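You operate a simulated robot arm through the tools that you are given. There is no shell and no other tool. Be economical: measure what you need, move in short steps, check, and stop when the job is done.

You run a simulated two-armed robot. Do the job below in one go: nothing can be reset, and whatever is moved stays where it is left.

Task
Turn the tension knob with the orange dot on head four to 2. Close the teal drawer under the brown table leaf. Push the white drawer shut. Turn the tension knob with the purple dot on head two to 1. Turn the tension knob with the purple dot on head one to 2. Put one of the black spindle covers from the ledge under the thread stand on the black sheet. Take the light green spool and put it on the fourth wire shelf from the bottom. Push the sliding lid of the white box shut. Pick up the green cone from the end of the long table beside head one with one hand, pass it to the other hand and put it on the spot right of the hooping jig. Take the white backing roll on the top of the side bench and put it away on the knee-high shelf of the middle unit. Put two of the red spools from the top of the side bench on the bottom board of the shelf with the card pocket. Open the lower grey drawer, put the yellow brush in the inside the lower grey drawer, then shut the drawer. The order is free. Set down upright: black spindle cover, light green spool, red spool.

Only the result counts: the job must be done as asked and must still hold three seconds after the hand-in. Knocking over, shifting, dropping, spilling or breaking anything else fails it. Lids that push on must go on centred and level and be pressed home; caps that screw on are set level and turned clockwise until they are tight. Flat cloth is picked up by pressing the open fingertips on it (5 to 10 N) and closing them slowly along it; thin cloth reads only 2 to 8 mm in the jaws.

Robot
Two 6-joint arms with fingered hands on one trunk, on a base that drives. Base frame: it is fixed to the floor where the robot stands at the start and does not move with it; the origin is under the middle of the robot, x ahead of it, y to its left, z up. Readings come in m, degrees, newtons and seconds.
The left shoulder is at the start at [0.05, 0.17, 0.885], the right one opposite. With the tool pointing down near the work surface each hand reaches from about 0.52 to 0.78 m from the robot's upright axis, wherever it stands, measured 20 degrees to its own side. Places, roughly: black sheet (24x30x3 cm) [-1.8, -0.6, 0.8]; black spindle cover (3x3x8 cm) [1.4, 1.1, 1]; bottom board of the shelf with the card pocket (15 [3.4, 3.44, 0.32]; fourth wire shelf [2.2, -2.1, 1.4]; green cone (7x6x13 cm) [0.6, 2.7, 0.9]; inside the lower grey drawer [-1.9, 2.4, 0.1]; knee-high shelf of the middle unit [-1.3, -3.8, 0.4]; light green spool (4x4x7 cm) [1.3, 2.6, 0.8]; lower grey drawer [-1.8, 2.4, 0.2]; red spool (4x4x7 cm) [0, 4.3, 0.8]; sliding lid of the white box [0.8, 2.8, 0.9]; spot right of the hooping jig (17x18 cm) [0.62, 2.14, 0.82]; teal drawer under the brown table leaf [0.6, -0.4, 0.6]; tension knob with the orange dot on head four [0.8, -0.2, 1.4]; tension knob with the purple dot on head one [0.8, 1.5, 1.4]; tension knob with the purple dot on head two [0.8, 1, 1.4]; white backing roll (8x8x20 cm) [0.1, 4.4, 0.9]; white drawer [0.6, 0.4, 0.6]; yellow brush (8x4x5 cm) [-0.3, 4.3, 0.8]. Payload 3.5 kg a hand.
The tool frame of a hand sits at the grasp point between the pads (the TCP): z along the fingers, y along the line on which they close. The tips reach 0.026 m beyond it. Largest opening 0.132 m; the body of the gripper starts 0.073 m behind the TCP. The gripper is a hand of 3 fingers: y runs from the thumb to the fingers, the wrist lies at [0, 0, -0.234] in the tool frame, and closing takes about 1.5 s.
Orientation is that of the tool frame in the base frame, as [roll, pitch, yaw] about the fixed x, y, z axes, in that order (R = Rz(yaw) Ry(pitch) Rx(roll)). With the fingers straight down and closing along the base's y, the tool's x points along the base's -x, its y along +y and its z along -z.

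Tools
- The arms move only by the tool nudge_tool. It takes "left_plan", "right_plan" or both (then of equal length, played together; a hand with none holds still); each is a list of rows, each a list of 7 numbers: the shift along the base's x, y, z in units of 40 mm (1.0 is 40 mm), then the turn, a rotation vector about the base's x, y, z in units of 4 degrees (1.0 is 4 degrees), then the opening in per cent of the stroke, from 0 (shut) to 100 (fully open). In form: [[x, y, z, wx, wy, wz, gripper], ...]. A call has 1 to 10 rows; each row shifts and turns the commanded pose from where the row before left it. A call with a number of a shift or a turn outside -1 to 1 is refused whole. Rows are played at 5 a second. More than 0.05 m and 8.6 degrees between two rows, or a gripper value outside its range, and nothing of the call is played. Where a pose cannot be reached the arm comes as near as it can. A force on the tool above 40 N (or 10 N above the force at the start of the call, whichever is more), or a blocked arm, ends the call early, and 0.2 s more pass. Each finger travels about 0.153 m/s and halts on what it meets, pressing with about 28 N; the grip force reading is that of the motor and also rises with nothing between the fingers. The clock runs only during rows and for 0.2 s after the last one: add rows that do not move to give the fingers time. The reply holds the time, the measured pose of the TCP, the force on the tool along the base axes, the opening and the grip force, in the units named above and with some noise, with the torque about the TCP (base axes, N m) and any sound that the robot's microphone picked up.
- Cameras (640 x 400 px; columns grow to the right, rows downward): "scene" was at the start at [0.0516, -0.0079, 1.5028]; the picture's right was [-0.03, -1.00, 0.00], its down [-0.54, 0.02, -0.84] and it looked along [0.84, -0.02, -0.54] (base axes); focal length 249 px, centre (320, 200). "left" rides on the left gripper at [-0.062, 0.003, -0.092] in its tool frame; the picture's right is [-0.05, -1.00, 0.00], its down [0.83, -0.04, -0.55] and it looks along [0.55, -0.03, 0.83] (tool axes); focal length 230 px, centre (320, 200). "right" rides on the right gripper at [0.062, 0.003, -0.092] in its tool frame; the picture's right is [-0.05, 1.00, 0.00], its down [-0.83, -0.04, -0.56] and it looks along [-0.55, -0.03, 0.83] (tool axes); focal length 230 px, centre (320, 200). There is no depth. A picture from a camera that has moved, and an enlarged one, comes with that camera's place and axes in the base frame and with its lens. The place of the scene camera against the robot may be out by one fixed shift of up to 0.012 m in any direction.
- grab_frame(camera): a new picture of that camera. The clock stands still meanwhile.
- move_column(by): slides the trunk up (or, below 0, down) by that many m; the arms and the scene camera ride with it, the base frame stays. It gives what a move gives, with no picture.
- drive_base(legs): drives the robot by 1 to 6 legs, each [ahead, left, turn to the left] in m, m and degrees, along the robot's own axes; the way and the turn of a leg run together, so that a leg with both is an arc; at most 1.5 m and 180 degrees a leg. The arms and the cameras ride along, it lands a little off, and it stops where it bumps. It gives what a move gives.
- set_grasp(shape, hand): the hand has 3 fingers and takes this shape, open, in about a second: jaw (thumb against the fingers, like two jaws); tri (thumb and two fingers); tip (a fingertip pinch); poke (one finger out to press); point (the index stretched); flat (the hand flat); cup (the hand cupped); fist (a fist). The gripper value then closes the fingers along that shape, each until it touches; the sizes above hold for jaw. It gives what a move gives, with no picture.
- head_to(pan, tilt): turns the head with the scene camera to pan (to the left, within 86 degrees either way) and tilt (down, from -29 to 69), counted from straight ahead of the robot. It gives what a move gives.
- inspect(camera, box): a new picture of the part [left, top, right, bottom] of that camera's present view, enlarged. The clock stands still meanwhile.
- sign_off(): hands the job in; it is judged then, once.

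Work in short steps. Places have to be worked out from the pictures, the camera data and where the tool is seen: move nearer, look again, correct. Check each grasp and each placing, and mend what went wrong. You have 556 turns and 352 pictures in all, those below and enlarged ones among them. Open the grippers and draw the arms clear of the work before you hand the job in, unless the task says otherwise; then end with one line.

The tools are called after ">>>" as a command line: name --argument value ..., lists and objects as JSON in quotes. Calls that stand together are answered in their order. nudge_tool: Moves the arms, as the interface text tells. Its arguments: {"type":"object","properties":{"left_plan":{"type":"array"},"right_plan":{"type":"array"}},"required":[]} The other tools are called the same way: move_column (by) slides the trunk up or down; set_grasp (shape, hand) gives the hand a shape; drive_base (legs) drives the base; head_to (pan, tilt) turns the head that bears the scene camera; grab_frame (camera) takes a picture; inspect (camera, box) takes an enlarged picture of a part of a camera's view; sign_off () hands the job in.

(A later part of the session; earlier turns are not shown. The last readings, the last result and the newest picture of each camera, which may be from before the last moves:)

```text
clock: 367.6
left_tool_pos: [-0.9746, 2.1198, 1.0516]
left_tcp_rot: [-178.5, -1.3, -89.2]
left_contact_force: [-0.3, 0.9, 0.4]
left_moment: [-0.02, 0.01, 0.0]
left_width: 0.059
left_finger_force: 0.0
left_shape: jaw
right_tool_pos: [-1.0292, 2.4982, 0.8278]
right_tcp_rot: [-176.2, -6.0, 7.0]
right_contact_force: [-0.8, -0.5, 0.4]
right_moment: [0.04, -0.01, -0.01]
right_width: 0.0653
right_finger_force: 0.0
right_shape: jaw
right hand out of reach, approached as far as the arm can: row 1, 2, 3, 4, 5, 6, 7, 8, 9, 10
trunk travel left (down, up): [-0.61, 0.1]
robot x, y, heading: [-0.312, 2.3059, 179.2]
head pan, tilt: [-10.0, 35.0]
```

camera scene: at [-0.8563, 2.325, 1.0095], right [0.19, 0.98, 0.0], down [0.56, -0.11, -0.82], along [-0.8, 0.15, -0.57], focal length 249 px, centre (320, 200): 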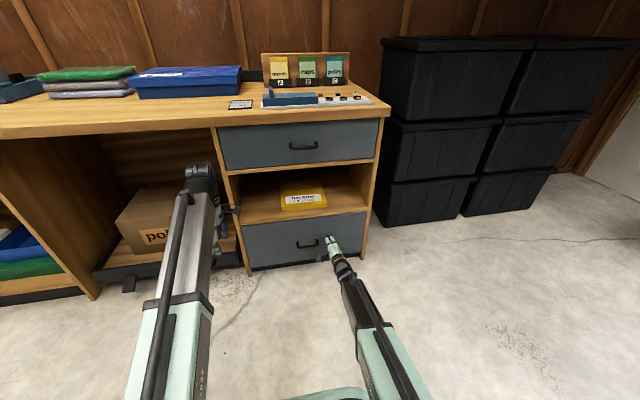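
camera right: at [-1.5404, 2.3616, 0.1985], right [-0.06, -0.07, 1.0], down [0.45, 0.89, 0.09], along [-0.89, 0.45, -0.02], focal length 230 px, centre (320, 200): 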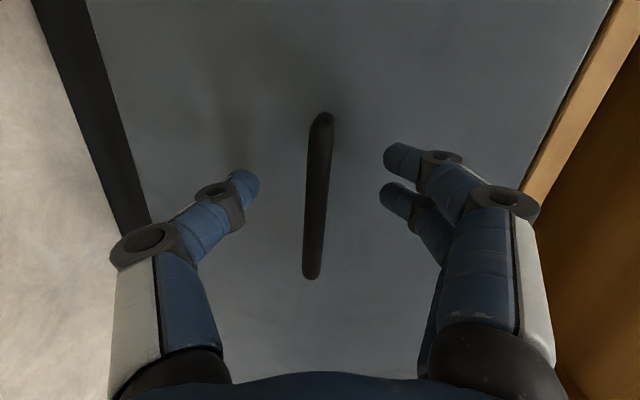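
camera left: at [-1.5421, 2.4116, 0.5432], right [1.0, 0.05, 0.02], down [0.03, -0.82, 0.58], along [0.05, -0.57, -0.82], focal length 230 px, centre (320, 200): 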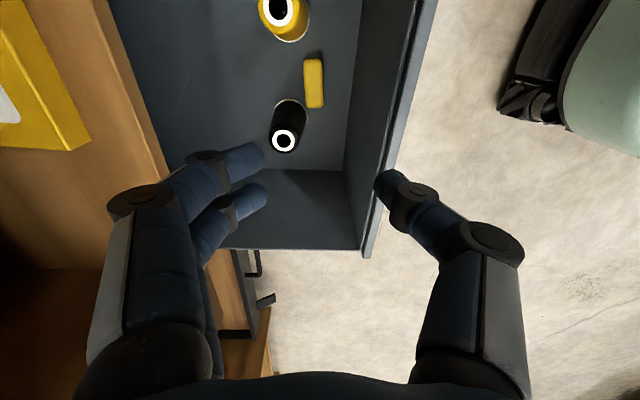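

The right hand is nearly straight; I correct it, lift it, and drive back to the bench.

>>> nudge_tool --right_plan '[[0, 0, 0.9, -0.56, 0.69, -0.9, 70], [0, 0, 0.9, -0.56, 0.69, -0.9, 70], [0, 0, 0.9, 0, 0, 0, 70], [0, 0, 0.9, 0, 0, 0, 70], [0, 0, 0.9, 0, 0, 0, 70], [0, 0, 0.9, 0, 0, 0, 70]]'

>>> drive_base --legs '[[0, 0, -89], [1.2, -0.145, 0]]'

>>> grab_frame --camera "right"

>>> grab_frame --camera "left"

```text
clock: 369.0
left_tool_pos: [-0.975, 2.119, 1.0514]
left_tcp_rot: [-178.6, -1.3, -89.2]
left_contact_force: [-0.1, 0.0, -0.2]
left_moment: [-0.01, 0.01, 0.01]
left_width: 0.0589
left_finger_force: 0.1
left_shape: jaw
right_tool_pos: [-1.0299, 2.4993, 1.048]
right_tcp_rot: [179.6, -0.4, -0.1]
right_contact_force: [0.6, 0.4, -0.3]
right_moment: [-0.02, 0.01, 0.02]
right_width: 0.092
right_finger_force: 0.1
right_shape: jaw
trunk travel left (down, up): [-0.61, 0.1]
robot x, y, heading: [-0.3112, 2.3105, 179.3]
head pan, tilt: [-10.0, 35.0]
```

```text
clock: 378.9
left_tool_pos: [-0.3841, 4.1763, 1.0512]
left_tcp_rot: [-178.7, -1.5, -177.8]
left_contact_force: [-0.1, 0.7, 0.4]
left_moment: [-0.02, 0.0, -0.02]
left_width: 0.0588
left_finger_force: 0.0
left_shape: jaw
right_tool_pos: [-0.0046, 4.2412, 1.0468]
right_tcp_rot: [179.6, -0.3, -88.7]
right_contact_force: [0.1, 0.1, -0.4]
right_moment: [-0.01, 0.02, 0.0]
right_width: 0.0919
right_finger_force: 0.0
right_shape: jaw
trunk travel left (down, up): [-0.61, 0.1]
robot x, y, heading: [-0.1769, 3.5185, 90.5]
head pan, tilt: [-10.0, 35.0]
```

```text
210 pictures are left
camera right: at [-0.0058, 4.1795, 1.1402], right [-1.0, 0.03, 0.01], down [0.03, 0.84, 0.55], along [0.01, 0.55, -0.84], focal length 230 px, centre (320, 200)
```

right: 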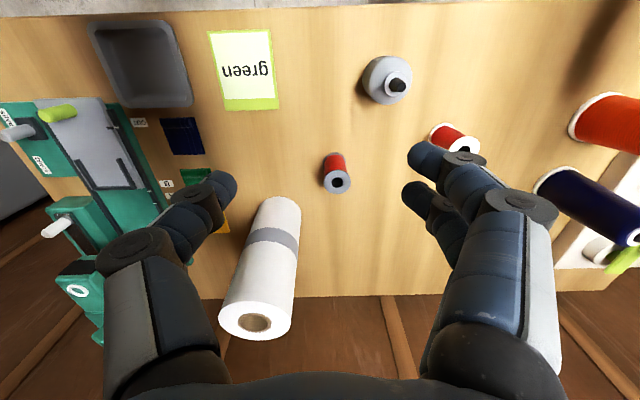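

```text
209 pictures are left
camera left: at [-0.3205, 4.1835, 1.1426], right [0.09, -1.0, 0.02], down [-0.82, -0.06, 0.58], along [-0.57, -0.07, -0.82], focal length 230 px, centre (320, 200)
```

left: 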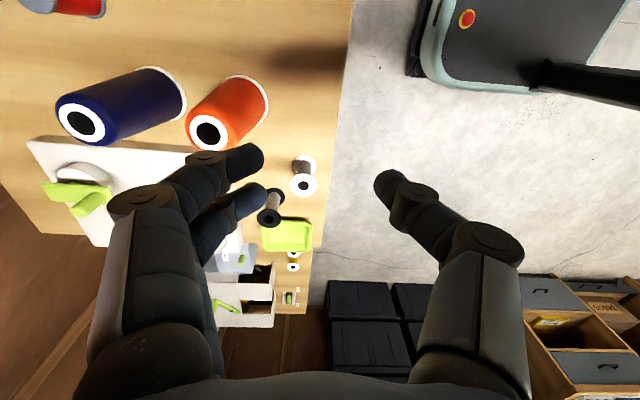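

Spool A confirmed at [-0.028, 4.334]. I drive 0.16 m closer and bring both hands over their spools.

>>> drive_base --legs '[[0.16, 0, 0]]'

>>> nudge_tool --left_plan '[[0.7, 0.3, 0, 0, 0, 0, 70], [0.7, 0.5, 0, 0, 0, 0, 70], [0.65, 0.5, 0, 0, 0, 0, 70], [0, 0.9, 0, 0, 0, 0, 70], [0, 0, 0, 0, 0, 0, 70]]' --right_plan '[[-0.3, -0.8, 0, 0, 0, 0, 70], [-0.3, -0.8, -0.5, 0, 0, 0, 70], [0, 0, -0.9, 0, 0, 0, 70], [0, 0, -0.9, 0, 0, 0, 70], [0, 0, 0, 0, 0, 0, 70]]'

>>> grab_frame --camera "right"

>>> grab_frame --camera "left"

```text
clock: 380.3
left_tool_pos: [-0.3842, 4.3361, 1.0493]
left_tcp_rot: [-178.5, -1.5, -177.7]
left_contact_force: [0.2, 0.3, -0.1]
left_moment: [-0.04, 0.02, 0.01]
left_width: 0.0588
left_finger_force: 0.0
left_shape: jaw
right_tool_pos: [-0.0054, 4.4011, 1.0473]
right_tcp_rot: [179.6, -0.5, -88.8]
right_contact_force: [0.5, 0.6, 0.3]
right_moment: [-0.01, -0.02, 0.03]
right_width: 0.092
right_finger_force: 0.1
right_shape: jaw
trunk travel left (down, up): [-0.61, 0.1]
robot x, y, heading: [-0.1833, 3.6737, 90.5]
head pan, tilt: [-10.0, 35.0]
```

```text
clock: 381.5
left_tool_pos: [-0.3006, 4.3949, 1.0461]
left_tcp_rot: [-178.7, -1.3, -177.7]
left_contact_force: [-0.2, -0.8, -0.4]
left_moment: [0.02, 0.0, 0.01]
left_width: 0.0919
left_finger_force: 0.0
left_shape: jaw
left hand out of reach, approached as far as the arm can: row 4
right_tool_pos: [-0.0302, 4.337, 0.9569]
right_tcp_rot: [179.6, -0.5, -88.8]
right_contact_force: [0.2, -0.3, -1.0]
right_moment: [0.0, -0.01, 0.0]
right_width: 0.0919
right_finger_force: 0.1
right_shape: jaw
trunk travel left (down, up): [-0.61, 0.1]
robot x, y, heading: [-0.1854, 3.6767, 90.4]
head pan, tilt: [-10.0, 35.0]
```

```text
208 pictures are left
camera right: at [-0.0315, 4.2753, 1.0486], right [-1.0, 0.03, 0.01], down [0.03, 0.84, 0.55], along [0.01, 0.55, -0.84], focal length 230 px, centre (320, 200)
```

right: 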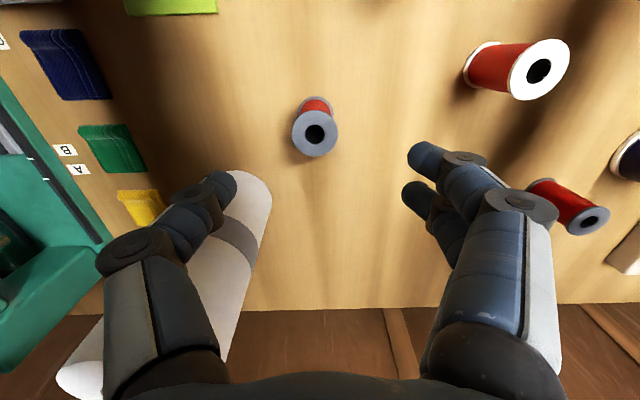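

```text
207 pictures are left
camera left: at [-0.2379, 4.4031, 1.1364], right [0.09, -1.0, 0.02], down [-0.82, -0.06, 0.58], along [-0.57, -0.07, -0.82], focal length 230 px, centre (320, 200)
```

left: 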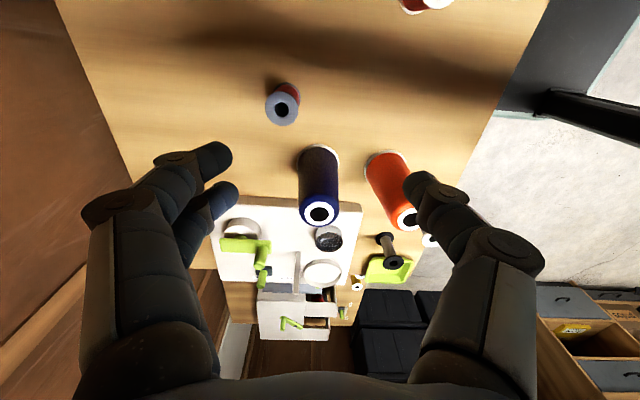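

Both are well targeted. Right hand goes down on A; the left first lowers part-way, then shifts over B.

>>> nudge_tool --left_plan '[[0, 0, -0.9, 0, 0, 0, 70], [0, 0, -0.9, 0, 0, 0, 70], [0, 0, -0.9, 0, 0, 0, 70], [-0.05, 0.5, 0, 0, 0, 0, 70], [0, 0.45, 0, 0, 0, 0, 70], [0, 0, 0, 0, 0, 0, 70], [0, 0, 0, 0, 0, 0, 70]]' --right_plan '[[0.05, 0, -1, 0, 0, 0, 70], [0, 0, -1, 0, 0, 0, 70], [0, 0, -0.95, 0, 0, 0, 70], [0, 0, 0, 0, 0, 0, 45], [0, 0, 0, 0, 0, 0, 20], [0, 0, 0, 0, 0, 0, 0], [0, 0, 0, 0, 0, 0, 0]]'

>>> grab_frame --camera "left"

```text
clock: 383.1
left_tool_pos: [-0.3042, 4.4114, 0.9361]
left_tcp_rot: [-178.6, -1.2, -177.8]
left_contact_force: [1.1, 0.0, -0.2]
left_moment: [0.02, 0.01, 0.03]
left_width: 0.0921
left_finger_force: 0.0
left_shape: jaw
left hand out of reach, approached as far as the arm can: row 4, 5
right_tool_pos: [-0.0278, 4.337, 0.8382]
right_tcp_rot: [179.6, -0.3, -88.8]
right_contact_force: [0.2, 0.2, 0.0]
right_moment: [-0.01, 0.01, -0.04]
right_width: 0.0248
right_finger_force: 28.1
right_shape: jaw
trunk travel left (down, up): [-0.61, 0.1]
robot x, y, heading: [-0.1826, 3.6762, 90.6]
head pan, tilt: [-10.0, 35.0]
```

```text
206 pictures are left
camera left: at [-0.2422, 4.419, 1.0279], right [0.09, -1.0, 0.02], down [-0.82, -0.06, 0.58], along [-0.57, -0.07, -0.82], focal length 230 px, centre (320, 200)
```

left: 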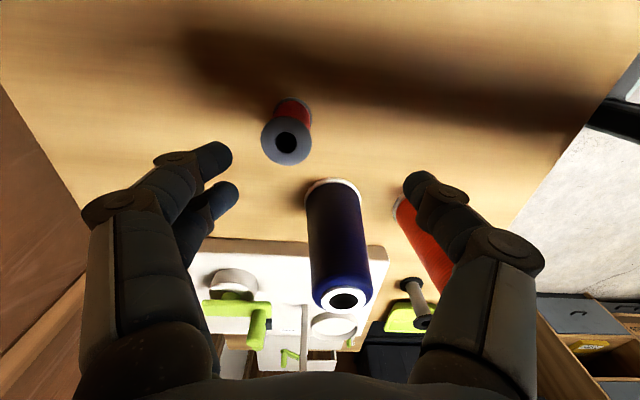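

A is held. I lift it, then move the base 3 cm forward for B.

>>> nudge_tool --right_plan '[[0, 0, 0.5, 0, 0, 0, 0], [0, 0, 0.9, 0, 0, 0, 0], [0, 0, 0.9, 0, 0, 0, 0], [0, 0, 0.9, 0, 0, 0, 0], [0, 0, 0.9, 0, 0, 0, 0]]'

>>> drive_base --legs '[[0.03, 0, 0]]'

>>> grab_frame --camera "left"

>>> grab_frame --camera "right"

```text
clock: 384.3
left_tool_pos: [-0.3065, 4.4116, 0.9367]
left_tcp_rot: [-178.7, -1.3, -177.9]
left_contact_force: [-0.1, -0.3, -0.4]
left_moment: [0.01, 0.0, -0.01]
left_width: 0.0921
left_finger_force: 0.0
left_shape: jaw
right_tool_pos: [-0.0272, 4.3375, 1.0019]
right_tcp_rot: [179.6, -0.4, -88.8]
right_contact_force: [0.0, 0.5, -0.2]
right_moment: [0.05, -0.05, -0.01]
right_width: 0.0245
right_finger_force: 27.9
right_shape: jaw
trunk travel left (down, up): [-0.61, 0.1]
robot x, y, heading: [-0.1859, 3.6754, 90.4]
head pan, tilt: [-10.0, 35.0]
```

```text
clock: 385.2
left_tool_pos: [-0.3055, 4.4424, 0.9333]
left_tcp_rot: [-178.5, -1.4, -177.8]
left_contact_force: [-0.2, 1.2, 0.0]
left_moment: [-0.07, 0.01, -0.05]
left_width: 0.0919
left_finger_force: 0.1
left_shape: jaw
right_tool_pos: [-0.0267, 4.3691, 1.0002]
right_tcp_rot: [179.6, -0.5, -88.8]
right_contact_force: [-0.3, 0.8, -0.4]
right_moment: [-0.06, 0.03, 0.03]
right_width: 0.0246
right_finger_force: 28.0
right_shape: jaw
trunk travel left (down, up): [-0.61, 0.1]
robot x, y, heading: [-0.184, 3.7074, 90.1]
head pan, tilt: [-10.0, 35.0]
```

```text
205 pictures are left
camera left: at [-0.2423, 4.4507, 1.0263], right [0.09, -1.0, 0.02], down [-0.82, -0.06, 0.58], along [-0.57, -0.07, -0.82], focal length 230 px, centre (320, 200)
```

left: 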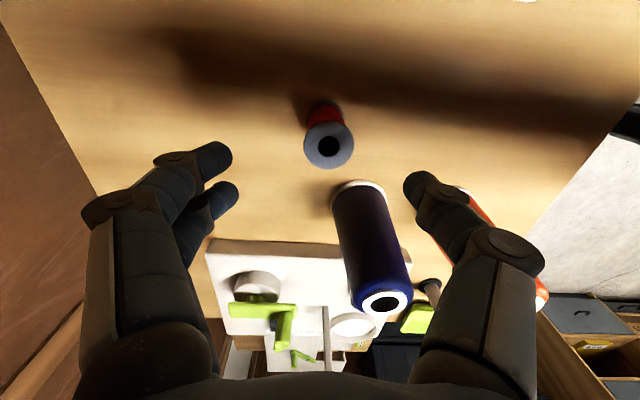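

```text
204 pictures are left
camera right: at [-0.028, 4.3068, 1.0922], right [-1.0, 0.03, 0.01], down [0.03, 0.84, 0.55], along [0.01, 0.55, -0.84], focal length 230 px, centre (320, 200)
```

right: 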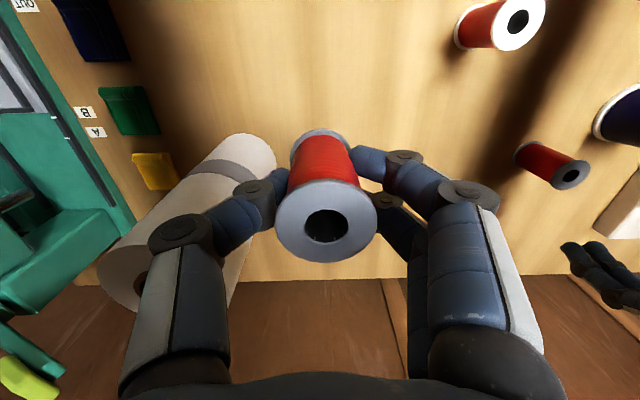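

B at [-0.307, 4.434]. I shift 9 mm and go down, then close.

>>> nudge_tool --left_plan '[[0, -0.22, 0, 0, 0, 0, 70], [0, 0, -0.9, 0, 0, 0, 70], [0, 0, -0.9, 0, 0, 0, 70], [0, 0, -0.55, 0, 0, 0, 70], [0, 0, 0, 0, 0, 0, 45], [0, 0, 0, 0, 0, 0, 20], [0, 0, 0, 0, 0, 0, 0], [0, 0, 0, 0, 0, 0, 0]]'

>>> nudge_tool --left_plan '[[0, 0, 0.5, 0, 0, 0, 0], [0, 0, 0.9, 0, 0, 0, 0], [0, 0, 0.9, 0, 0, 0, 0], [0, 0, 0.9, 0, 0, 0, 0], [0, 0, 0.9, 0, 0, 0, 0]]'

>>> grab_frame --camera "left"

```text
clock: 387.0
left_tool_pos: [-0.3082, 4.4331, 0.8427]
left_tcp_rot: [-178.6, -1.3, -177.8]
left_contact_force: [0.7, -0.4, -0.1]
left_moment: [0.01, -0.01, -0.03]
left_width: 0.0265
left_finger_force: 28.4
left_shape: jaw
right_tool_pos: [-0.0272, 4.3663, 1.0017]
right_tcp_rot: [179.5, -0.4, -88.7]
right_contact_force: [-0.5, 0.6, -0.2]
right_moment: [-0.01, 0.0, 0.01]
right_width: 0.0247
right_finger_force: 27.8
right_shape: jaw
trunk travel left (down, up): [-0.61, 0.1]
robot x, y, heading: [-0.185, 3.7091, 90.5]
head pan, tilt: [-10.0, 35.0]
```

```text
clock: 388.2
left_tool_pos: [-0.3089, 4.4334, 1.0088]
left_tcp_rot: [-178.7, -1.4, -177.8]
left_contact_force: [0.3, -0.9, 0.3]
left_moment: [0.03, 0.0, 0.02]
left_width: 0.0266
left_finger_force: 27.9
left_shape: jaw
right_tool_pos: [-0.0262, 4.3669, 1.001]
right_tcp_rot: [179.5, -0.5, -88.8]
right_contact_force: [-0.6, -0.3, -0.5]
right_moment: [0.02, 0.02, 0.04]
right_width: 0.0248
right_finger_force: 27.9
right_shape: jaw
trunk travel left (down, up): [-0.61, 0.1]
robot x, y, heading: [-0.1812, 3.7051, 90.9]
head pan, tilt: [-10.0, 35.0]
```

```text
203 pictures are left
camera left: at [-0.2451, 4.4402, 1.1007], right [0.09, -1.0, 0.02], down [-0.82, -0.06, 0.58], along [-0.57, -0.07, -0.82], focal length 230 px, centre (320, 200)
```

left: 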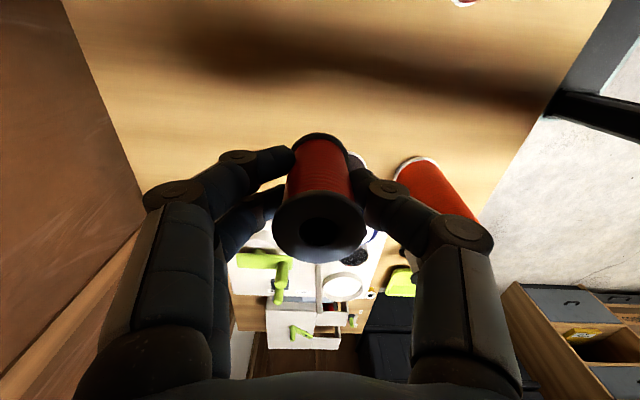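

Both spools are held. I drive east between table and cabinet towards the shelf with the card pocket.

>>> drive_base --legs '[[-0.3, 0, 0], [0, 0, -91], [0.9, 0.12, 0]]'

>>> head_to --pan 0 --tilt 20

>>> grab_frame --camera "scene"

```text
clock: 398.5
left_tool_pos: [1.4683, 3.6318, 1.0081]
left_tcp_rot: [-178.7, -1.4, 91.1]
left_contact_force: [0.1, 0.3, -0.8]
left_moment: [-0.01, 0.03, -0.01]
left_width: 0.0258
left_finger_force: 28.0
left_shape: jaw
right_tool_pos: [1.3988, 3.3512, 1.001]
right_tcp_rot: [179.6, -0.5, -179.8]
right_contact_force: [0.2, -0.3, 0.5]
right_moment: [0.02, 0.02, 0.0]
right_width: 0.0245
right_finger_force: 27.7
right_shape: jaw
trunk travel left (down, up): [-0.61, 0.1]
robot x, y, heading: [0.7381, 3.5204, -0.3]
head pan, tilt: [-10.0, 35.0]
```

```text
clock: 399.3
left_tool_pos: [1.4681, 3.63, 1.0086]
left_tcp_rot: [-178.7, -1.4, 91.1]
left_contact_force: [0.2, -0.2, 0.1]
left_moment: [0.01, 0.0, -0.03]
left_width: 0.0261
left_finger_force: 27.9
left_shape: jaw
right_tool_pos: [1.3978, 3.3504, 1.0013]
right_tcp_rot: [179.5, -0.4, -179.8]
right_contact_force: [0.2, 0.2, 0.2]
right_moment: [0.04, 0.03, 0.0]
right_width: 0.0242
right_finger_force: 28.3
right_shape: jaw
trunk travel left (down, up): [-0.61, 0.1]
robot x, y, heading: [0.7369, 3.5161, -0.3]
head pan, tilt: [0.0, 20.0]
```

```text
202 pictures are left
camera scene: at [0.7949, 3.5115, 1.6332], right [-0.01, -1.0, 0.0], down [-0.34, 0.0, -0.94], along [0.94, -0.01, -0.34], focal length 249 px, centre (320, 200)
```

scene: 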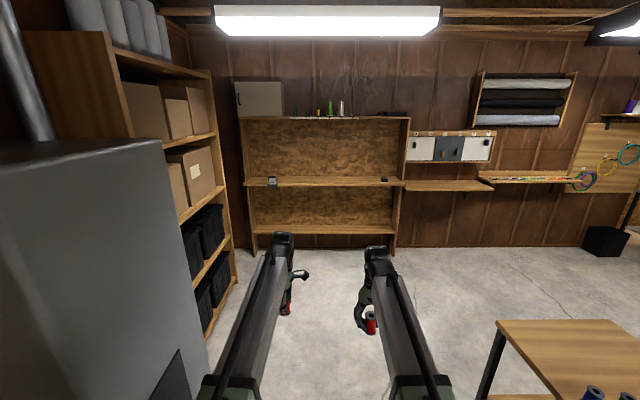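

The wooden bookcase ahead must be it. I zoom in to find the card pocket.

>>> inspect --camera "scene" --box '[230, 100, 500, 260]'

```text
2.37 times, centred on (365, 180) of scene
camera zoom: at [0.7949, 3.5115, 1.6332], right [-0.01, -1.0, 0.0], down [-0.34, 0.0, -0.94], along [0.94, -0.01, -0.34], focal length 590 px, centre (213, 247)
```

zoom: 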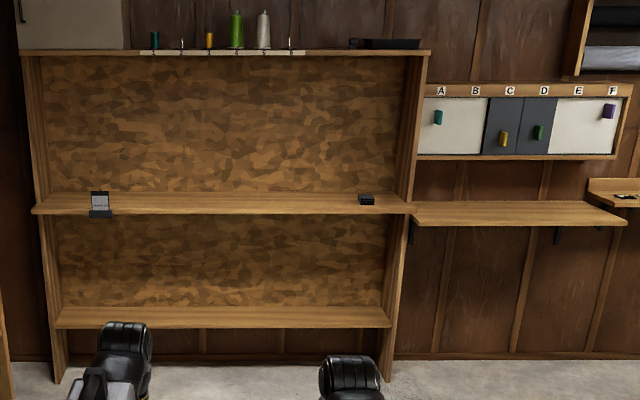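

The card pocket sits on this bookcase; its bottom board is at z≈0.32, front at x≈3.4. I drive closer, lower the trunk and look.

>>> drive_base --legs '[[1.4, 0, 0], [0.15, 0, 0]]'

>>> move_column --by -0.4

>>> move_column --by -0.13

>>> head_to --pan 0 --tilt 30

>>> grab_frame --camera "scene"

>>> grab_frame --camera "right"

```text
clock: 407.0
left_tool_pos: [2.9661, 3.6066, 1.0086]
left_tcp_rot: [-178.6, -1.4, 90.7]
left_contact_force: [0.2, 0.7, -1.2]
left_moment: [0.01, 0.05, -0.01]
left_width: 0.026
left_finger_force: 28.5
left_shape: jaw
right_tool_pos: [2.8931, 3.3281, 1.0008]
right_tcp_rot: [179.5, -0.5, 179.9]
right_contact_force: [0.7, 0.2, -0.5]
right_moment: [0.01, 0.05, 0.03]
right_width: 0.0242
right_finger_force: 28.0
right_shape: jaw
trunk travel left (down, up): [-0.61, 0.1]
robot x, y, heading: [2.2338, 3.4956, -1.1]
head pan, tilt: [0.0, 20.0]
```

```text
clock: 410.8
left_tool_pos: [2.9646, 3.6068, 0.6086]
left_tcp_rot: [-178.8, -1.4, 90.7]
left_contact_force: [-0.1, 0.4, -0.3]
left_moment: [0.05, 0.02, 0.01]
left_width: 0.0265
left_finger_force: 27.6
left_shape: jaw
right_tool_pos: [2.8917, 3.3279, 0.6011]
right_tcp_rot: [179.7, -0.4, 179.8]
right_contact_force: [-0.4, 0.1, -0.1]
right_moment: [0.02, -0.04, -0.02]
right_width: 0.0247
right_finger_force: 28.1
right_shape: jaw
trunk travel left (down, up): [-0.21, 0.5]
robot x, y, heading: [2.2363, 3.4964, -0.9]
head pan, tilt: [0.0, 20.0]
```

```text
clock: 412.4
left_tool_pos: [2.9648, 3.6074, 0.4784]
left_tcp_rot: [-178.7, -1.4, 90.7]
left_contact_force: [-1.1, -0.2, 0.4]
left_moment: [-0.01, 0.01, -0.01]
left_width: 0.026
left_finger_force: 28.3
left_shape: jaw
right_tool_pos: [2.8915, 3.3278, 0.4708]
right_tcp_rot: [179.6, -0.5, 179.7]
right_contact_force: [-0.1, -1.0, -1.0]
right_moment: [0.01, 0.01, -0.04]
right_width: 0.0248
right_finger_force: 27.6
right_shape: jaw
trunk travel left (down, up): [-0.08, 0.63]
robot x, y, heading: [2.2343, 3.5026, -1.1]
head pan, tilt: [0.0, 20.0]
```

```text
clock: 413.1
left_tool_pos: [2.9649, 3.608, 0.4775]
left_tcp_rot: [-178.7, -1.4, 90.6]
left_contact_force: [0.2, 0.3, -0.4]
left_moment: [0.03, -0.04, 0.01]
left_width: 0.0259
left_finger_force: 28.0
left_shape: jaw
right_tool_pos: [2.8927, 3.3267, 0.4712]
right_tcp_rot: [179.5, -0.4, 179.8]
right_contact_force: [0.3, -0.3, -0.3]
right_moment: [-0.01, 0.05, -0.01]
right_width: 0.0246
right_finger_force: 27.8
right_shape: jaw
trunk travel left (down, up): [-0.08, 0.63]
robot x, y, heading: [2.2343, 3.497, -1.1]
head pan, tilt: [0.0, 30.0]
```

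```text
200 pictures are left
camera scene: at [2.2876, 3.4928, 1.0873], right [-0.02, -1.0, 0.0], down [-0.5, 0.01, -0.87], along [0.87, -0.01, -0.5], focal length 249 px, centre (320, 200)
```

scene: 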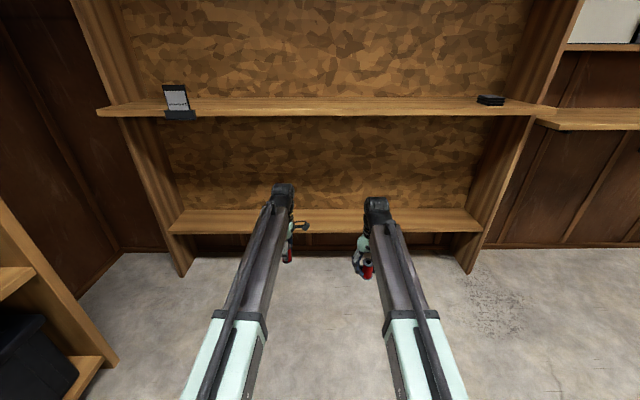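

```text
199 pictures are left
camera right: at [2.8311, 3.3292, 0.5634], right [0.06, 1.0, 0.01], down [0.83, -0.05, 0.55], along [0.55, -0.03, -0.84], focal length 230 px, centre (320, 200)
```

right: 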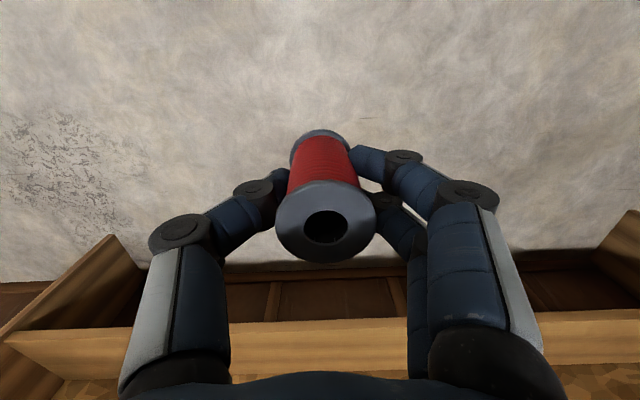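

I zoom on the bottom board to fix its height and edges.

>>> inspect --camera "scene" --box '[160, 180, 500, 280]'

>>> inspect --camera "right" --box '[0, 230, 320, 400]'

```text
1.88 times, centred on (330, 230) of scene
camera zoom: at [2.2876, 3.4928, 1.0873], right [-0.02, -1.0, 0.0], down [-0.5, 0.01, -0.87], along [0.87, -0.01, -0.5], focal length 469 px, centre (301, 144)
```

zoom: 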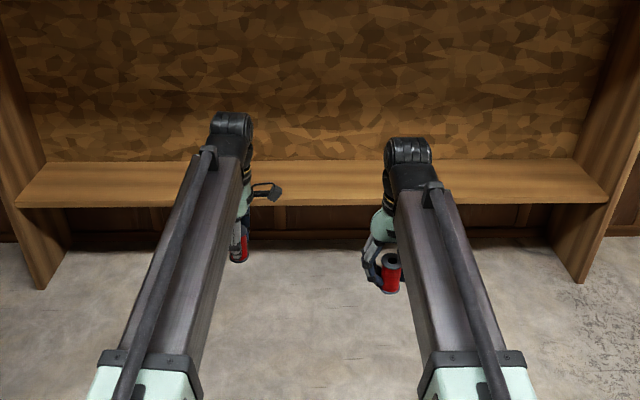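

```text
2.00 times, centred on (160, 315) of right
camera zoom: at [2.8311, 3.3292, 0.5634], right [0.06, 1.0, 0.01], down [0.83, -0.05, 0.55], along [0.55, -0.03, -0.84], focal length 460 px, centre (640, -30)
```

zoom: 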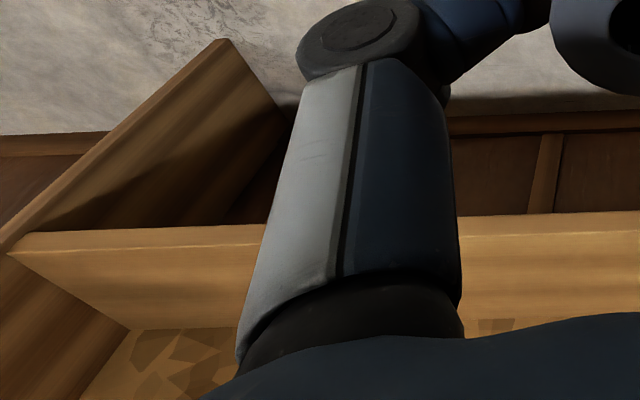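

The board surface is at z≈0.32 from x≈3.32 to 3.52. I drive in so that both spools hang above it.

>>> drive_base --legs '[[0.49, 0, 1]]'

>>> grab_frame --camera "scene"

>>> grab_frame --camera "right"

>>> grab_frame --camera "left"

```text
clock: 416.1
left_tool_pos: [3.4611, 3.6187, 0.48]
left_tcp_rot: [-177.9, -1.5, 91.8]
left_contact_force: [-11.1, 0.2, 0.8]
left_moment: [-0.01, -0.32, -0.09]
left_width: 0.0236
left_finger_force: 28.1
left_shape: jaw
right_tool_pos: [3.4003, 3.339, 0.4699]
right_tcp_rot: [179.6, -0.4, -179.1]
right_contact_force: [0.8, 0.0, 0.4]
right_moment: [0.02, 0.01, -0.01]
right_width: 0.0246
right_finger_force: 28.1
right_shape: jaw
trunk travel left (down, up): [-0.08, 0.63]
robot x, y, heading: [2.7424, 3.4988, 0.3]
head pan, tilt: [0.0, 30.0]
stopped in leg 1: the force on the tool passed its limit at 48 N (the readings are from after the stop); the commanded pose is now the measured one
```

```text
196 pictures are left
camera scene: at [2.7922, 3.4907, 1.0873], right [0.0, -1.0, 0.0], down [-0.5, 0.0, -0.87], along [0.87, 0.0, -0.5], focal length 249 px, centre (320, 200)
```

scene: 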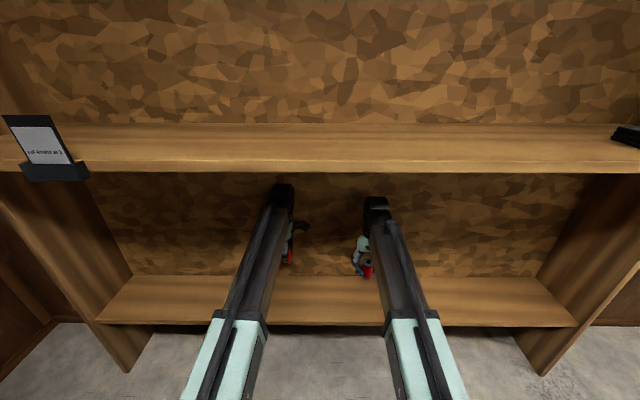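

```text
195 pictures are left
camera right: at [3.3395, 3.3392, 0.5636], right [0.03, 1.0, 0.01], down [0.84, -0.03, 0.55], along [0.55, -0.01, -0.84], focal length 230 px, centre (320, 200)
```

right: 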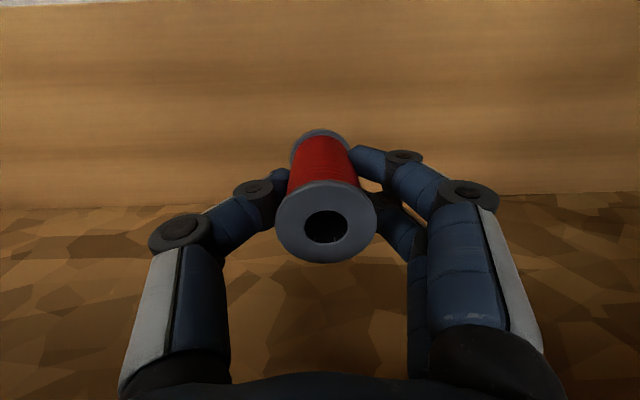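

```text
194 pictures are left
camera left: at [3.4697, 3.5554, 0.5703], right [-1.0, -0.08, 0.04], down [-0.05, 0.82, 0.58], along [-0.08, 0.57, -0.82], focal length 230 px, centre (320, 200)
```

left: 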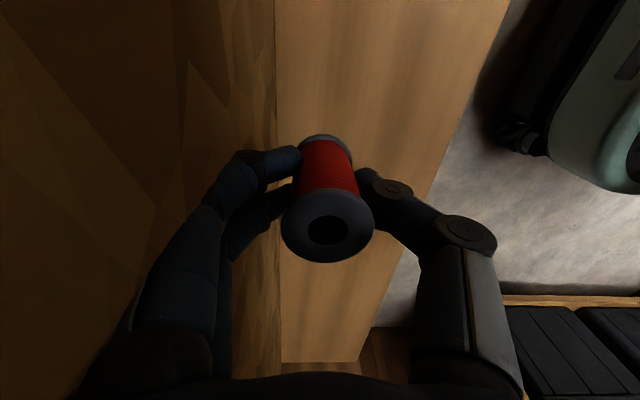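

The left knuckles touched the back panel; I pull the left hand back 3 cm, then lower both.

>>> nudge_tool --left_plan '[[-0.5, 0, 0, 0, 0, 0, 0], [-0.4, 0, 0, 0, 0, 0, 0], [0, 0, -0.8, 0, 0, 0, 0], [0, 0, -0.8, 0, 0, 0, 0], [0, 0, -0.5, 0, 0, 0, 0]]' --right_plan '[[0.2, 0, 0, 0, 0, 0, 0], [0, 0, 0, 0, 0, 0, 0], [0, 0, -0.8, 0, 0, 0, 0], [0, 0, -0.8, 0, 0, 0, 0], [0, 0, -0.5, 0, 0, 0, 0]]'

>>> nudge_tool --left_plan '[[0, 0, -0.15, 0, 0, 0, 0], [0, 0, -0.15, 0, 0, 0, 0]]' --right_plan '[[0, 0, -0.15, 0, 0, 0, 0], [0, 0, -0.15, 0, 0, 0, 0]]'

>>> grab_frame --camera "right"

>>> grab_frame --camera "left"

```text
clock: 417.4
left_tool_pos: [3.4253, 3.6178, 0.3939]
left_tcp_rot: [-177.9, -1.5, 91.8]
left_contact_force: [-0.4, 0.4, 0.0]
left_moment: [0.0, -0.02, -0.02]
left_width: 0.0247
left_finger_force: 28.2
left_shape: jaw
right_tool_pos: [3.4089, 3.3382, 0.389]
right_tcp_rot: [179.6, -0.4, -179.0]
right_contact_force: [0.2, -0.2, -0.6]
right_moment: [0.02, -0.03, -0.02]
right_width: 0.0244
right_finger_force: 28.4
right_shape: jaw
trunk travel left (down, up): [-0.08, 0.63]
robot x, y, heading: [2.737, 3.4961, 0.4]
head pan, tilt: [0.0, 30.0]
```

```text
clock: 417.9
left_tool_pos: [3.4257, 3.6181, 0.3819]
left_tcp_rot: [-177.9, -1.4, 91.8]
left_contact_force: [0.6, 0.2, -0.5]
left_moment: [0.01, 0.0, -0.02]
left_width: 0.0244
left_finger_force: 27.8
left_shape: jaw
right_tool_pos: [3.4094, 3.3379, 0.375]
right_tcp_rot: [179.6, -0.5, -179.0]
right_contact_force: [-1.3, 0.4, 0.2]
right_moment: [0.02, 0.02, 0.0]
right_width: 0.0245
right_finger_force: 28.1
right_shape: jaw
trunk travel left (down, up): [-0.08, 0.63]
robot x, y, heading: [2.7433, 3.4951, 0.4]
head pan, tilt: [0.0, 30.0]
```

```text
193 pictures are left
camera right: at [3.3487, 3.3383, 0.4675], right [0.03, 1.0, 0.01], down [0.84, -0.03, 0.55], along [0.55, -0.01, -0.84], focal length 230 px, centre (320, 200)
```

right: 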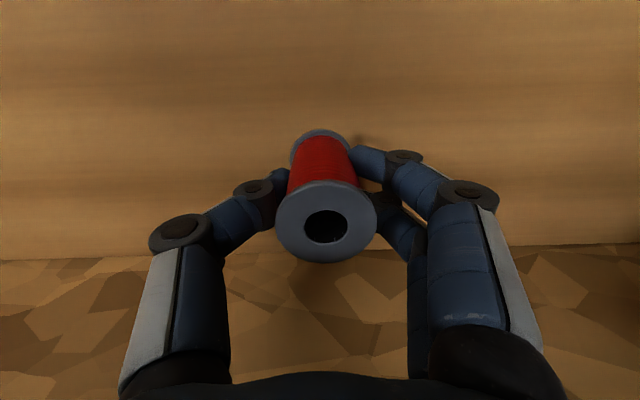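

```text
192 pictures are left
camera left: at [3.4345, 3.5544, 0.4733], right [-1.0, -0.08, 0.04], down [-0.05, 0.82, 0.58], along [-0.08, 0.57, -0.82], focal length 230 px, centre (320, 200)
```

left: 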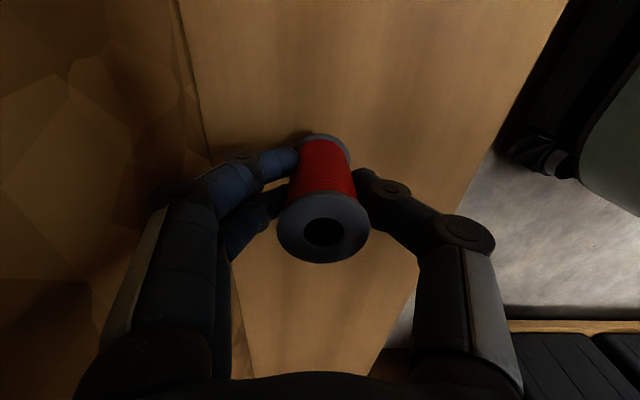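

Both are above the board. I keep lowering in small steps until each touches.

>>> nudge_tool --right_plan '[[0, 0, -0.1, 0, 0, 0, 0], [0, 0, -0.1, 0, 0, 0, 0], [0, 0, -0.1, 0, 0, 0, 0], [0, 0, -0.1, 0, 0, 0, 0]]'

>>> nudge_tool --left_plan '[[0, 0, -0.1, 0, 0, 0, 0], [0, 0, -0.1, 0, 0, 0, 0], [0, 0, -0.1, 0, 0, 0, 0], [0, 0, -0.1, 0, 0, 0, 0]]'

```text
clock: 418.9
left_tool_pos: [3.4265, 3.6179, 0.3807]
left_tcp_rot: [-177.9, -1.4, 91.8]
left_contact_force: [1.0, -0.7, -0.8]
left_moment: [0.0, -0.03, -0.01]
left_width: 0.0246
left_finger_force: 28.0
left_shape: jaw
right_tool_pos: [3.4084, 3.3386, 0.3598]
right_tcp_rot: [179.6, -0.4, -179.0]
right_contact_force: [0.2, 0.2, -0.7]
right_moment: [0.01, 0.03, -0.02]
right_width: 0.0244
right_finger_force: 28.8
right_shape: jaw
trunk travel left (down, up): [-0.08, 0.63]
robot x, y, heading: [2.7415, 3.498, 0.3]
head pan, tilt: [0.0, 30.0]
```

```text
clock: 419.9
left_tool_pos: [3.4265, 3.619, 0.3681]
left_tcp_rot: [-177.9, -1.4, 91.8]
left_contact_force: [0.7, 0.4, -0.2]
left_moment: [0.01, 0.04, 0.02]
left_width: 0.0244
left_finger_force: 28.5
left_shape: jaw
right_tool_pos: [3.4076, 3.338, 0.3592]
right_tcp_rot: [179.6, -0.4, -179.0]
right_contact_force: [0.6, 0.0, -1.5]
right_moment: [0.03, -0.03, -0.02]
right_width: 0.0246
right_finger_force: 28.6
right_shape: jaw
trunk travel left (down, up): [-0.08, 0.63]
robot x, y, heading: [2.7433, 3.4939, 0.2]
head pan, tilt: [0.0, 30.0]
```

>>> nudge_tool --right_plan '[[0, 0, -0.1, 0, 0, 0, 0], [0, 0, -0.1, 0, 0, 0, 0], [0, 0, -0.1, 0, 0, 0, 0], [0, 0, -0.1, 0, 0, 0, 0], [0, 0, -0.1, 0, 0, 0, 0]]'

>>> nudge_tool --left_plan '[[0, 0, -0.1, 0, 0, 0, 0], [0, 0, -0.1, 0, 0, 0, 0], [0, 0, -0.1, 0, 0, 0, 0], [0, 0, -0.1, 0, 0, 0, 0], [0, 0, -0.1, 0, 0, 0, 0]]'

```text
clock: 420.7
left_tool_pos: [3.4248, 3.6197, 0.3673]
left_tcp_rot: [-178.0, -1.3, 91.8]
left_contact_force: [0.0, -0.3, 0.3]
left_moment: [0.0, 0.03, -0.01]
left_width: 0.0245
left_finger_force: 28.2
left_shape: jaw
right_tool_pos: [3.4106, 3.338, 0.3547]
right_tcp_rot: [179.7, -0.1, -179.0]
right_contact_force: [-6.7, -0.2, 26.3]
right_moment: [0.09, 0.18, 0.07]
right_width: 0.0272
right_finger_force: 27.8
right_shape: jaw
trunk travel left (down, up): [-0.08, 0.63]
robot x, y, heading: [2.7428, 3.4958, 0.3]
head pan, tilt: [0.0, 30.0]
stopped in row 3 (right hand): the force on the tool passed its limit at 44 N (the readings are from after the stop); the commanded pose is now the measured one
```

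```text
clock: 421.7
left_tool_pos: [3.4251, 3.6187, 0.3598]
left_tcp_rot: [-178.2, -1.3, 91.8]
left_contact_force: [-6.7, -0.4, 24.8]
left_moment: [0.03, 0.2, -0.04]
left_width: 0.0286
left_finger_force: 28.2
left_shape: jaw
right_tool_pos: [3.4101, 3.3378, 0.3565]
right_tcp_rot: [179.7, 0.2, -178.9]
right_contact_force: [-4.9, -0.5, 21.0]
right_moment: [0.04, 0.13, 0.08]
right_width: 0.0267
right_finger_force: 27.9
right_shape: jaw
trunk travel left (down, up): [-0.08, 0.63]
robot x, y, heading: [2.7376, 3.4963, 0.4]
head pan, tilt: [0.0, 30.0]
stopped in row 4 (left hand): the force on the tool passed its limit at 43 N (the readings are from after the stop); the commanded pose is now the measured one
```

Both stand on the board. I relieve the pressure, open slowly and rise.

>>> nudge_tool --left_plan '[[0, 0, 0.08, 0, 0, 0, 0], [0, 0, 0, 0, 0, 0, 24], [0, 0, 0, 0, 0, 0, 32], [0, 0, 0, 0, 0, 0, 45], [0, 0, 0, 0, 0, 0, 55], [0, 0, 0, 0, 0, 0, 55]]' --right_plan '[[0, 0, 0.08, 0, 0, 0, 0], [0, 0, 0, 0, 0, 0, 24], [0, 0, 0, 0, 0, 0, 32], [0, 0, 0, 0, 0, 0, 45], [0, 0, 0, 0, 0, 0, 55], [0, 0, 0, 0, 0, 0, 60]]'

>>> nudge_tool --left_plan '[[0, 0, 0.5, 0, 0, 0, 55], [0, 0, 0.8, 0, 0, 0, 55], [0, 0, 0.8, 0, 0, 0, 55], [0, 0, 0.8, 0, 0, 0, 55]]' --right_plan '[[0, 0, 0.5, 0, 0, 0, 60], [0, 0, 0.8, 0, 0, 0, 60], [0, 0, 0.8, 0, 0, 0, 60], [0, 0, 0.8, 0, 0, 0, 60]]'

>>> grab_frame --camera "right"

>>> grab_frame --camera "left"

```text
clock: 423.1
left_tool_pos: [3.4265, 3.6185, 0.361]
left_tcp_rot: [-178.1, -1.3, 91.7]
left_contact_force: [0.5, 0.6, -0.5]
left_moment: [0.0, -0.02, 0.01]
left_width: 0.0717
left_finger_force: 0.0
left_shape: jaw
right_tool_pos: [3.4105, 3.3389, 0.3557]
right_tcp_rot: [179.7, -0.2, -179.0]
right_contact_force: [-0.2, -0.5, -0.5]
right_moment: [-0.02, -0.01, -0.04]
right_width: 0.0784
right_finger_force: 0.0
right_shape: jaw
trunk travel left (down, up): [-0.08, 0.63]
robot x, y, heading: [2.7387, 3.4932, 0.5]
head pan, tilt: [0.0, 30.0]
```

```text
clock: 424.1
left_tool_pos: [3.4289, 3.619, 0.4762]
left_tcp_rot: [-178.0, -1.3, 91.8]
left_contact_force: [0.0, -0.2, 0.1]
left_moment: [-0.02, 0.05, 0.02]
left_width: 0.0718
left_finger_force: 0.1
left_shape: jaw
right_tool_pos: [3.4107, 3.338, 0.4713]
right_tcp_rot: [179.6, -0.1, -179.0]
right_contact_force: [0.5, -0.2, 0.1]
right_moment: [0.0, 0.01, -0.01]
right_width: 0.0786
right_finger_force: 0.1
right_shape: jaw
trunk travel left (down, up): [-0.08, 0.63]
robot x, y, heading: [2.7427, 3.497, 0.4]
head pan, tilt: [0.0, 30.0]
```

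```text
191 pictures are left
camera right: at [3.3497, 3.3381, 0.5628], right [0.03, 1.0, 0.01], down [0.83, -0.03, 0.55], along [0.55, -0.01, -0.83], focal length 230 px, centre (320, 200)
```

right: 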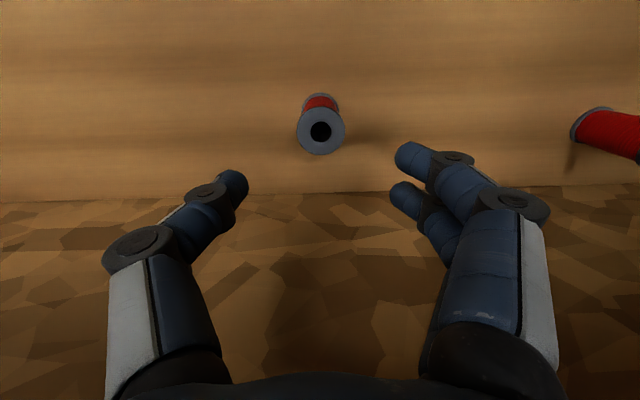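

```text
190 pictures are left
camera left: at [3.4362, 3.5558, 0.567], right [-1.0, -0.08, 0.03], down [-0.05, 0.82, 0.58], along [-0.08, 0.57, -0.82], focal length 230 px, centre (320, 200)
```

left: 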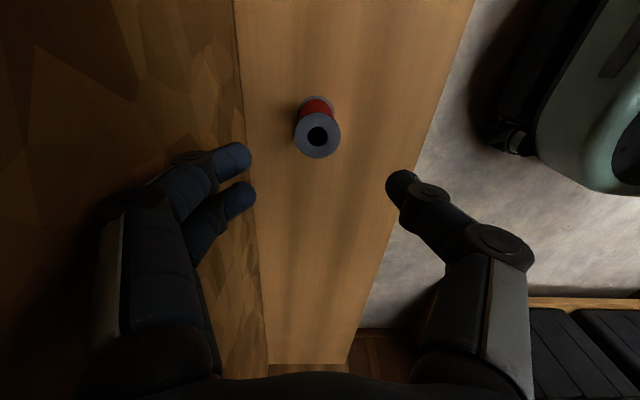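

Both red spools stand upright on the board. I back out, raise the trunk and turn round to face the light green spool from behind the long table.

>>> drive_base --legs '[[-0.65, 0, 0]]'

>>> move_column --by 0.4

>>> move_column --by 0.13

>>> drive_base --legs '[[0, 0, -90], [0, 0, -90], [0, 0.9, 0]]'

>>> head_to --pan 0 --tilt 30

>>> grab_frame --camera "scene"

```text
clock: 427.7
left_tool_pos: [2.767, 3.6192, 0.4754]
left_tcp_rot: [-178.2, -1.3, 92.4]
left_contact_force: [-0.1, 0.4, 0.0]
left_moment: [0.03, 0.0, -0.07]
left_width: 0.0718
left_finger_force: 0.1
left_shape: jaw
right_tool_pos: [2.7529, 3.339, 0.4707]
right_tcp_rot: [179.6, -0.1, -178.2]
right_contact_force: [0.3, 0.5, -0.8]
right_moment: [0.02, -0.01, 0.0]
right_width: 0.0789
right_finger_force: 0.1
right_shape: jaw
trunk travel left (down, up): [-0.08, 0.63]
robot x, y, heading: [2.0823, 3.4873, 1.1]
head pan, tilt: [0.0, 30.0]
```

```text
clock: 431.6
left_tool_pos: [2.7676, 3.6203, 0.8747]
left_tcp_rot: [-178.1, -1.3, 92.6]
left_contact_force: [-0.1, 0.8, 0.0]
left_moment: [0.03, 0.02, 0.0]
left_width: 0.0722
left_finger_force: 0.1
left_shape: jaw
right_tool_pos: [2.7522, 3.3387, 0.8705]
right_tcp_rot: [179.6, -0.2, -178.3]
right_contact_force: [0.3, -0.5, 0.5]
right_moment: [-0.01, 0.03, -0.01]
right_width: 0.0787
right_finger_force: 0.2
right_shape: jaw
trunk travel left (down, up): [-0.48, 0.23]
robot x, y, heading: [2.0798, 3.4885, 1.0]
head pan, tilt: [0.0, 30.0]
```

```text
clock: 433.1
left_tool_pos: [2.7676, 3.62, 1.0066]
left_tcp_rot: [-178.0, -1.3, 92.6]
left_contact_force: [0.5, -0.2, -0.7]
left_moment: [-0.03, 0.03, -0.02]
left_width: 0.0721
left_finger_force: 0.1
left_shape: jaw
right_tool_pos: [2.7529, 3.3385, 1.0002]
right_tcp_rot: [179.6, 0.0, -178.3]
right_contact_force: [-0.4, -0.2, 1.0]
right_moment: [0.01, 0.01, 0.0]
right_width: 0.0785
right_finger_force: 0.1
right_shape: jaw
trunk travel left (down, up): [-0.61, 0.1]
robot x, y, heading: [2.083, 3.4878, 0.9]
head pan, tilt: [0.0, 30.0]
```

```text
clock: 445.5
left_tool_pos: [1.411, 2.4629, 1.0053]
left_tcp_rot: [-178.1, -1.2, -87.5]
left_contact_force: [0.7, -0.6, 0.4]
left_moment: [0.03, 0.0, 0.0]
left_width: 0.0719
left_finger_force: 0.1
left_shape: jaw
right_tool_pos: [1.4256, 2.7441, 1.0015]
right_tcp_rot: [179.6, -0.1, 1.6]
right_contact_force: [-0.2, -0.5, 0.6]
right_moment: [0.02, -0.02, 0.01]
right_width: 0.0786
right_finger_force: 0.2
right_shape: jaw
trunk travel left (down, up): [-0.61, 0.1]
robot x, y, heading: [2.0993, 2.594, -179.1]
head pan, tilt: [0.0, 30.0]
```

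```text
clock: 446.1
left_tool_pos: [1.4101, 2.4639, 1.0066]
left_tcp_rot: [-178.1, -1.3, -87.5]
left_contact_force: [0.1, 0.0, -0.1]
left_moment: [-0.02, -0.04, -0.03]
left_width: 0.0721
left_finger_force: 0.2
left_shape: jaw
right_tool_pos: [1.4261, 2.7456, 1.0013]
right_tcp_rot: [179.7, 0.0, 1.7]
right_contact_force: [-0.3, -0.3, -0.3]
right_moment: [-0.01, 0.01, -0.05]
right_width: 0.0787
right_finger_force: 0.1
right_shape: jaw
trunk travel left (down, up): [-0.61, 0.1]
robot x, y, heading: [2.0999, 2.5941, -179.1]
head pan, tilt: [0.0, 30.0]
```

```text
189 pictures are left
camera scene: at [2.0496, 2.5881, 1.6173], right [-0.02, 1.0, 0.0], down [0.5, 0.01, -0.87], along [-0.87, -0.01, -0.5], focal length 249 px, centre (320, 200)
```

scene: 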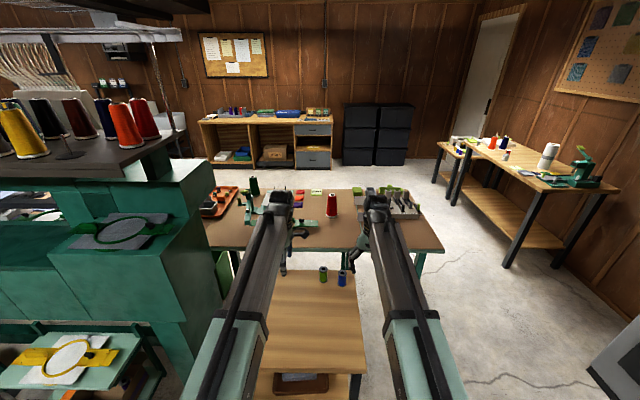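

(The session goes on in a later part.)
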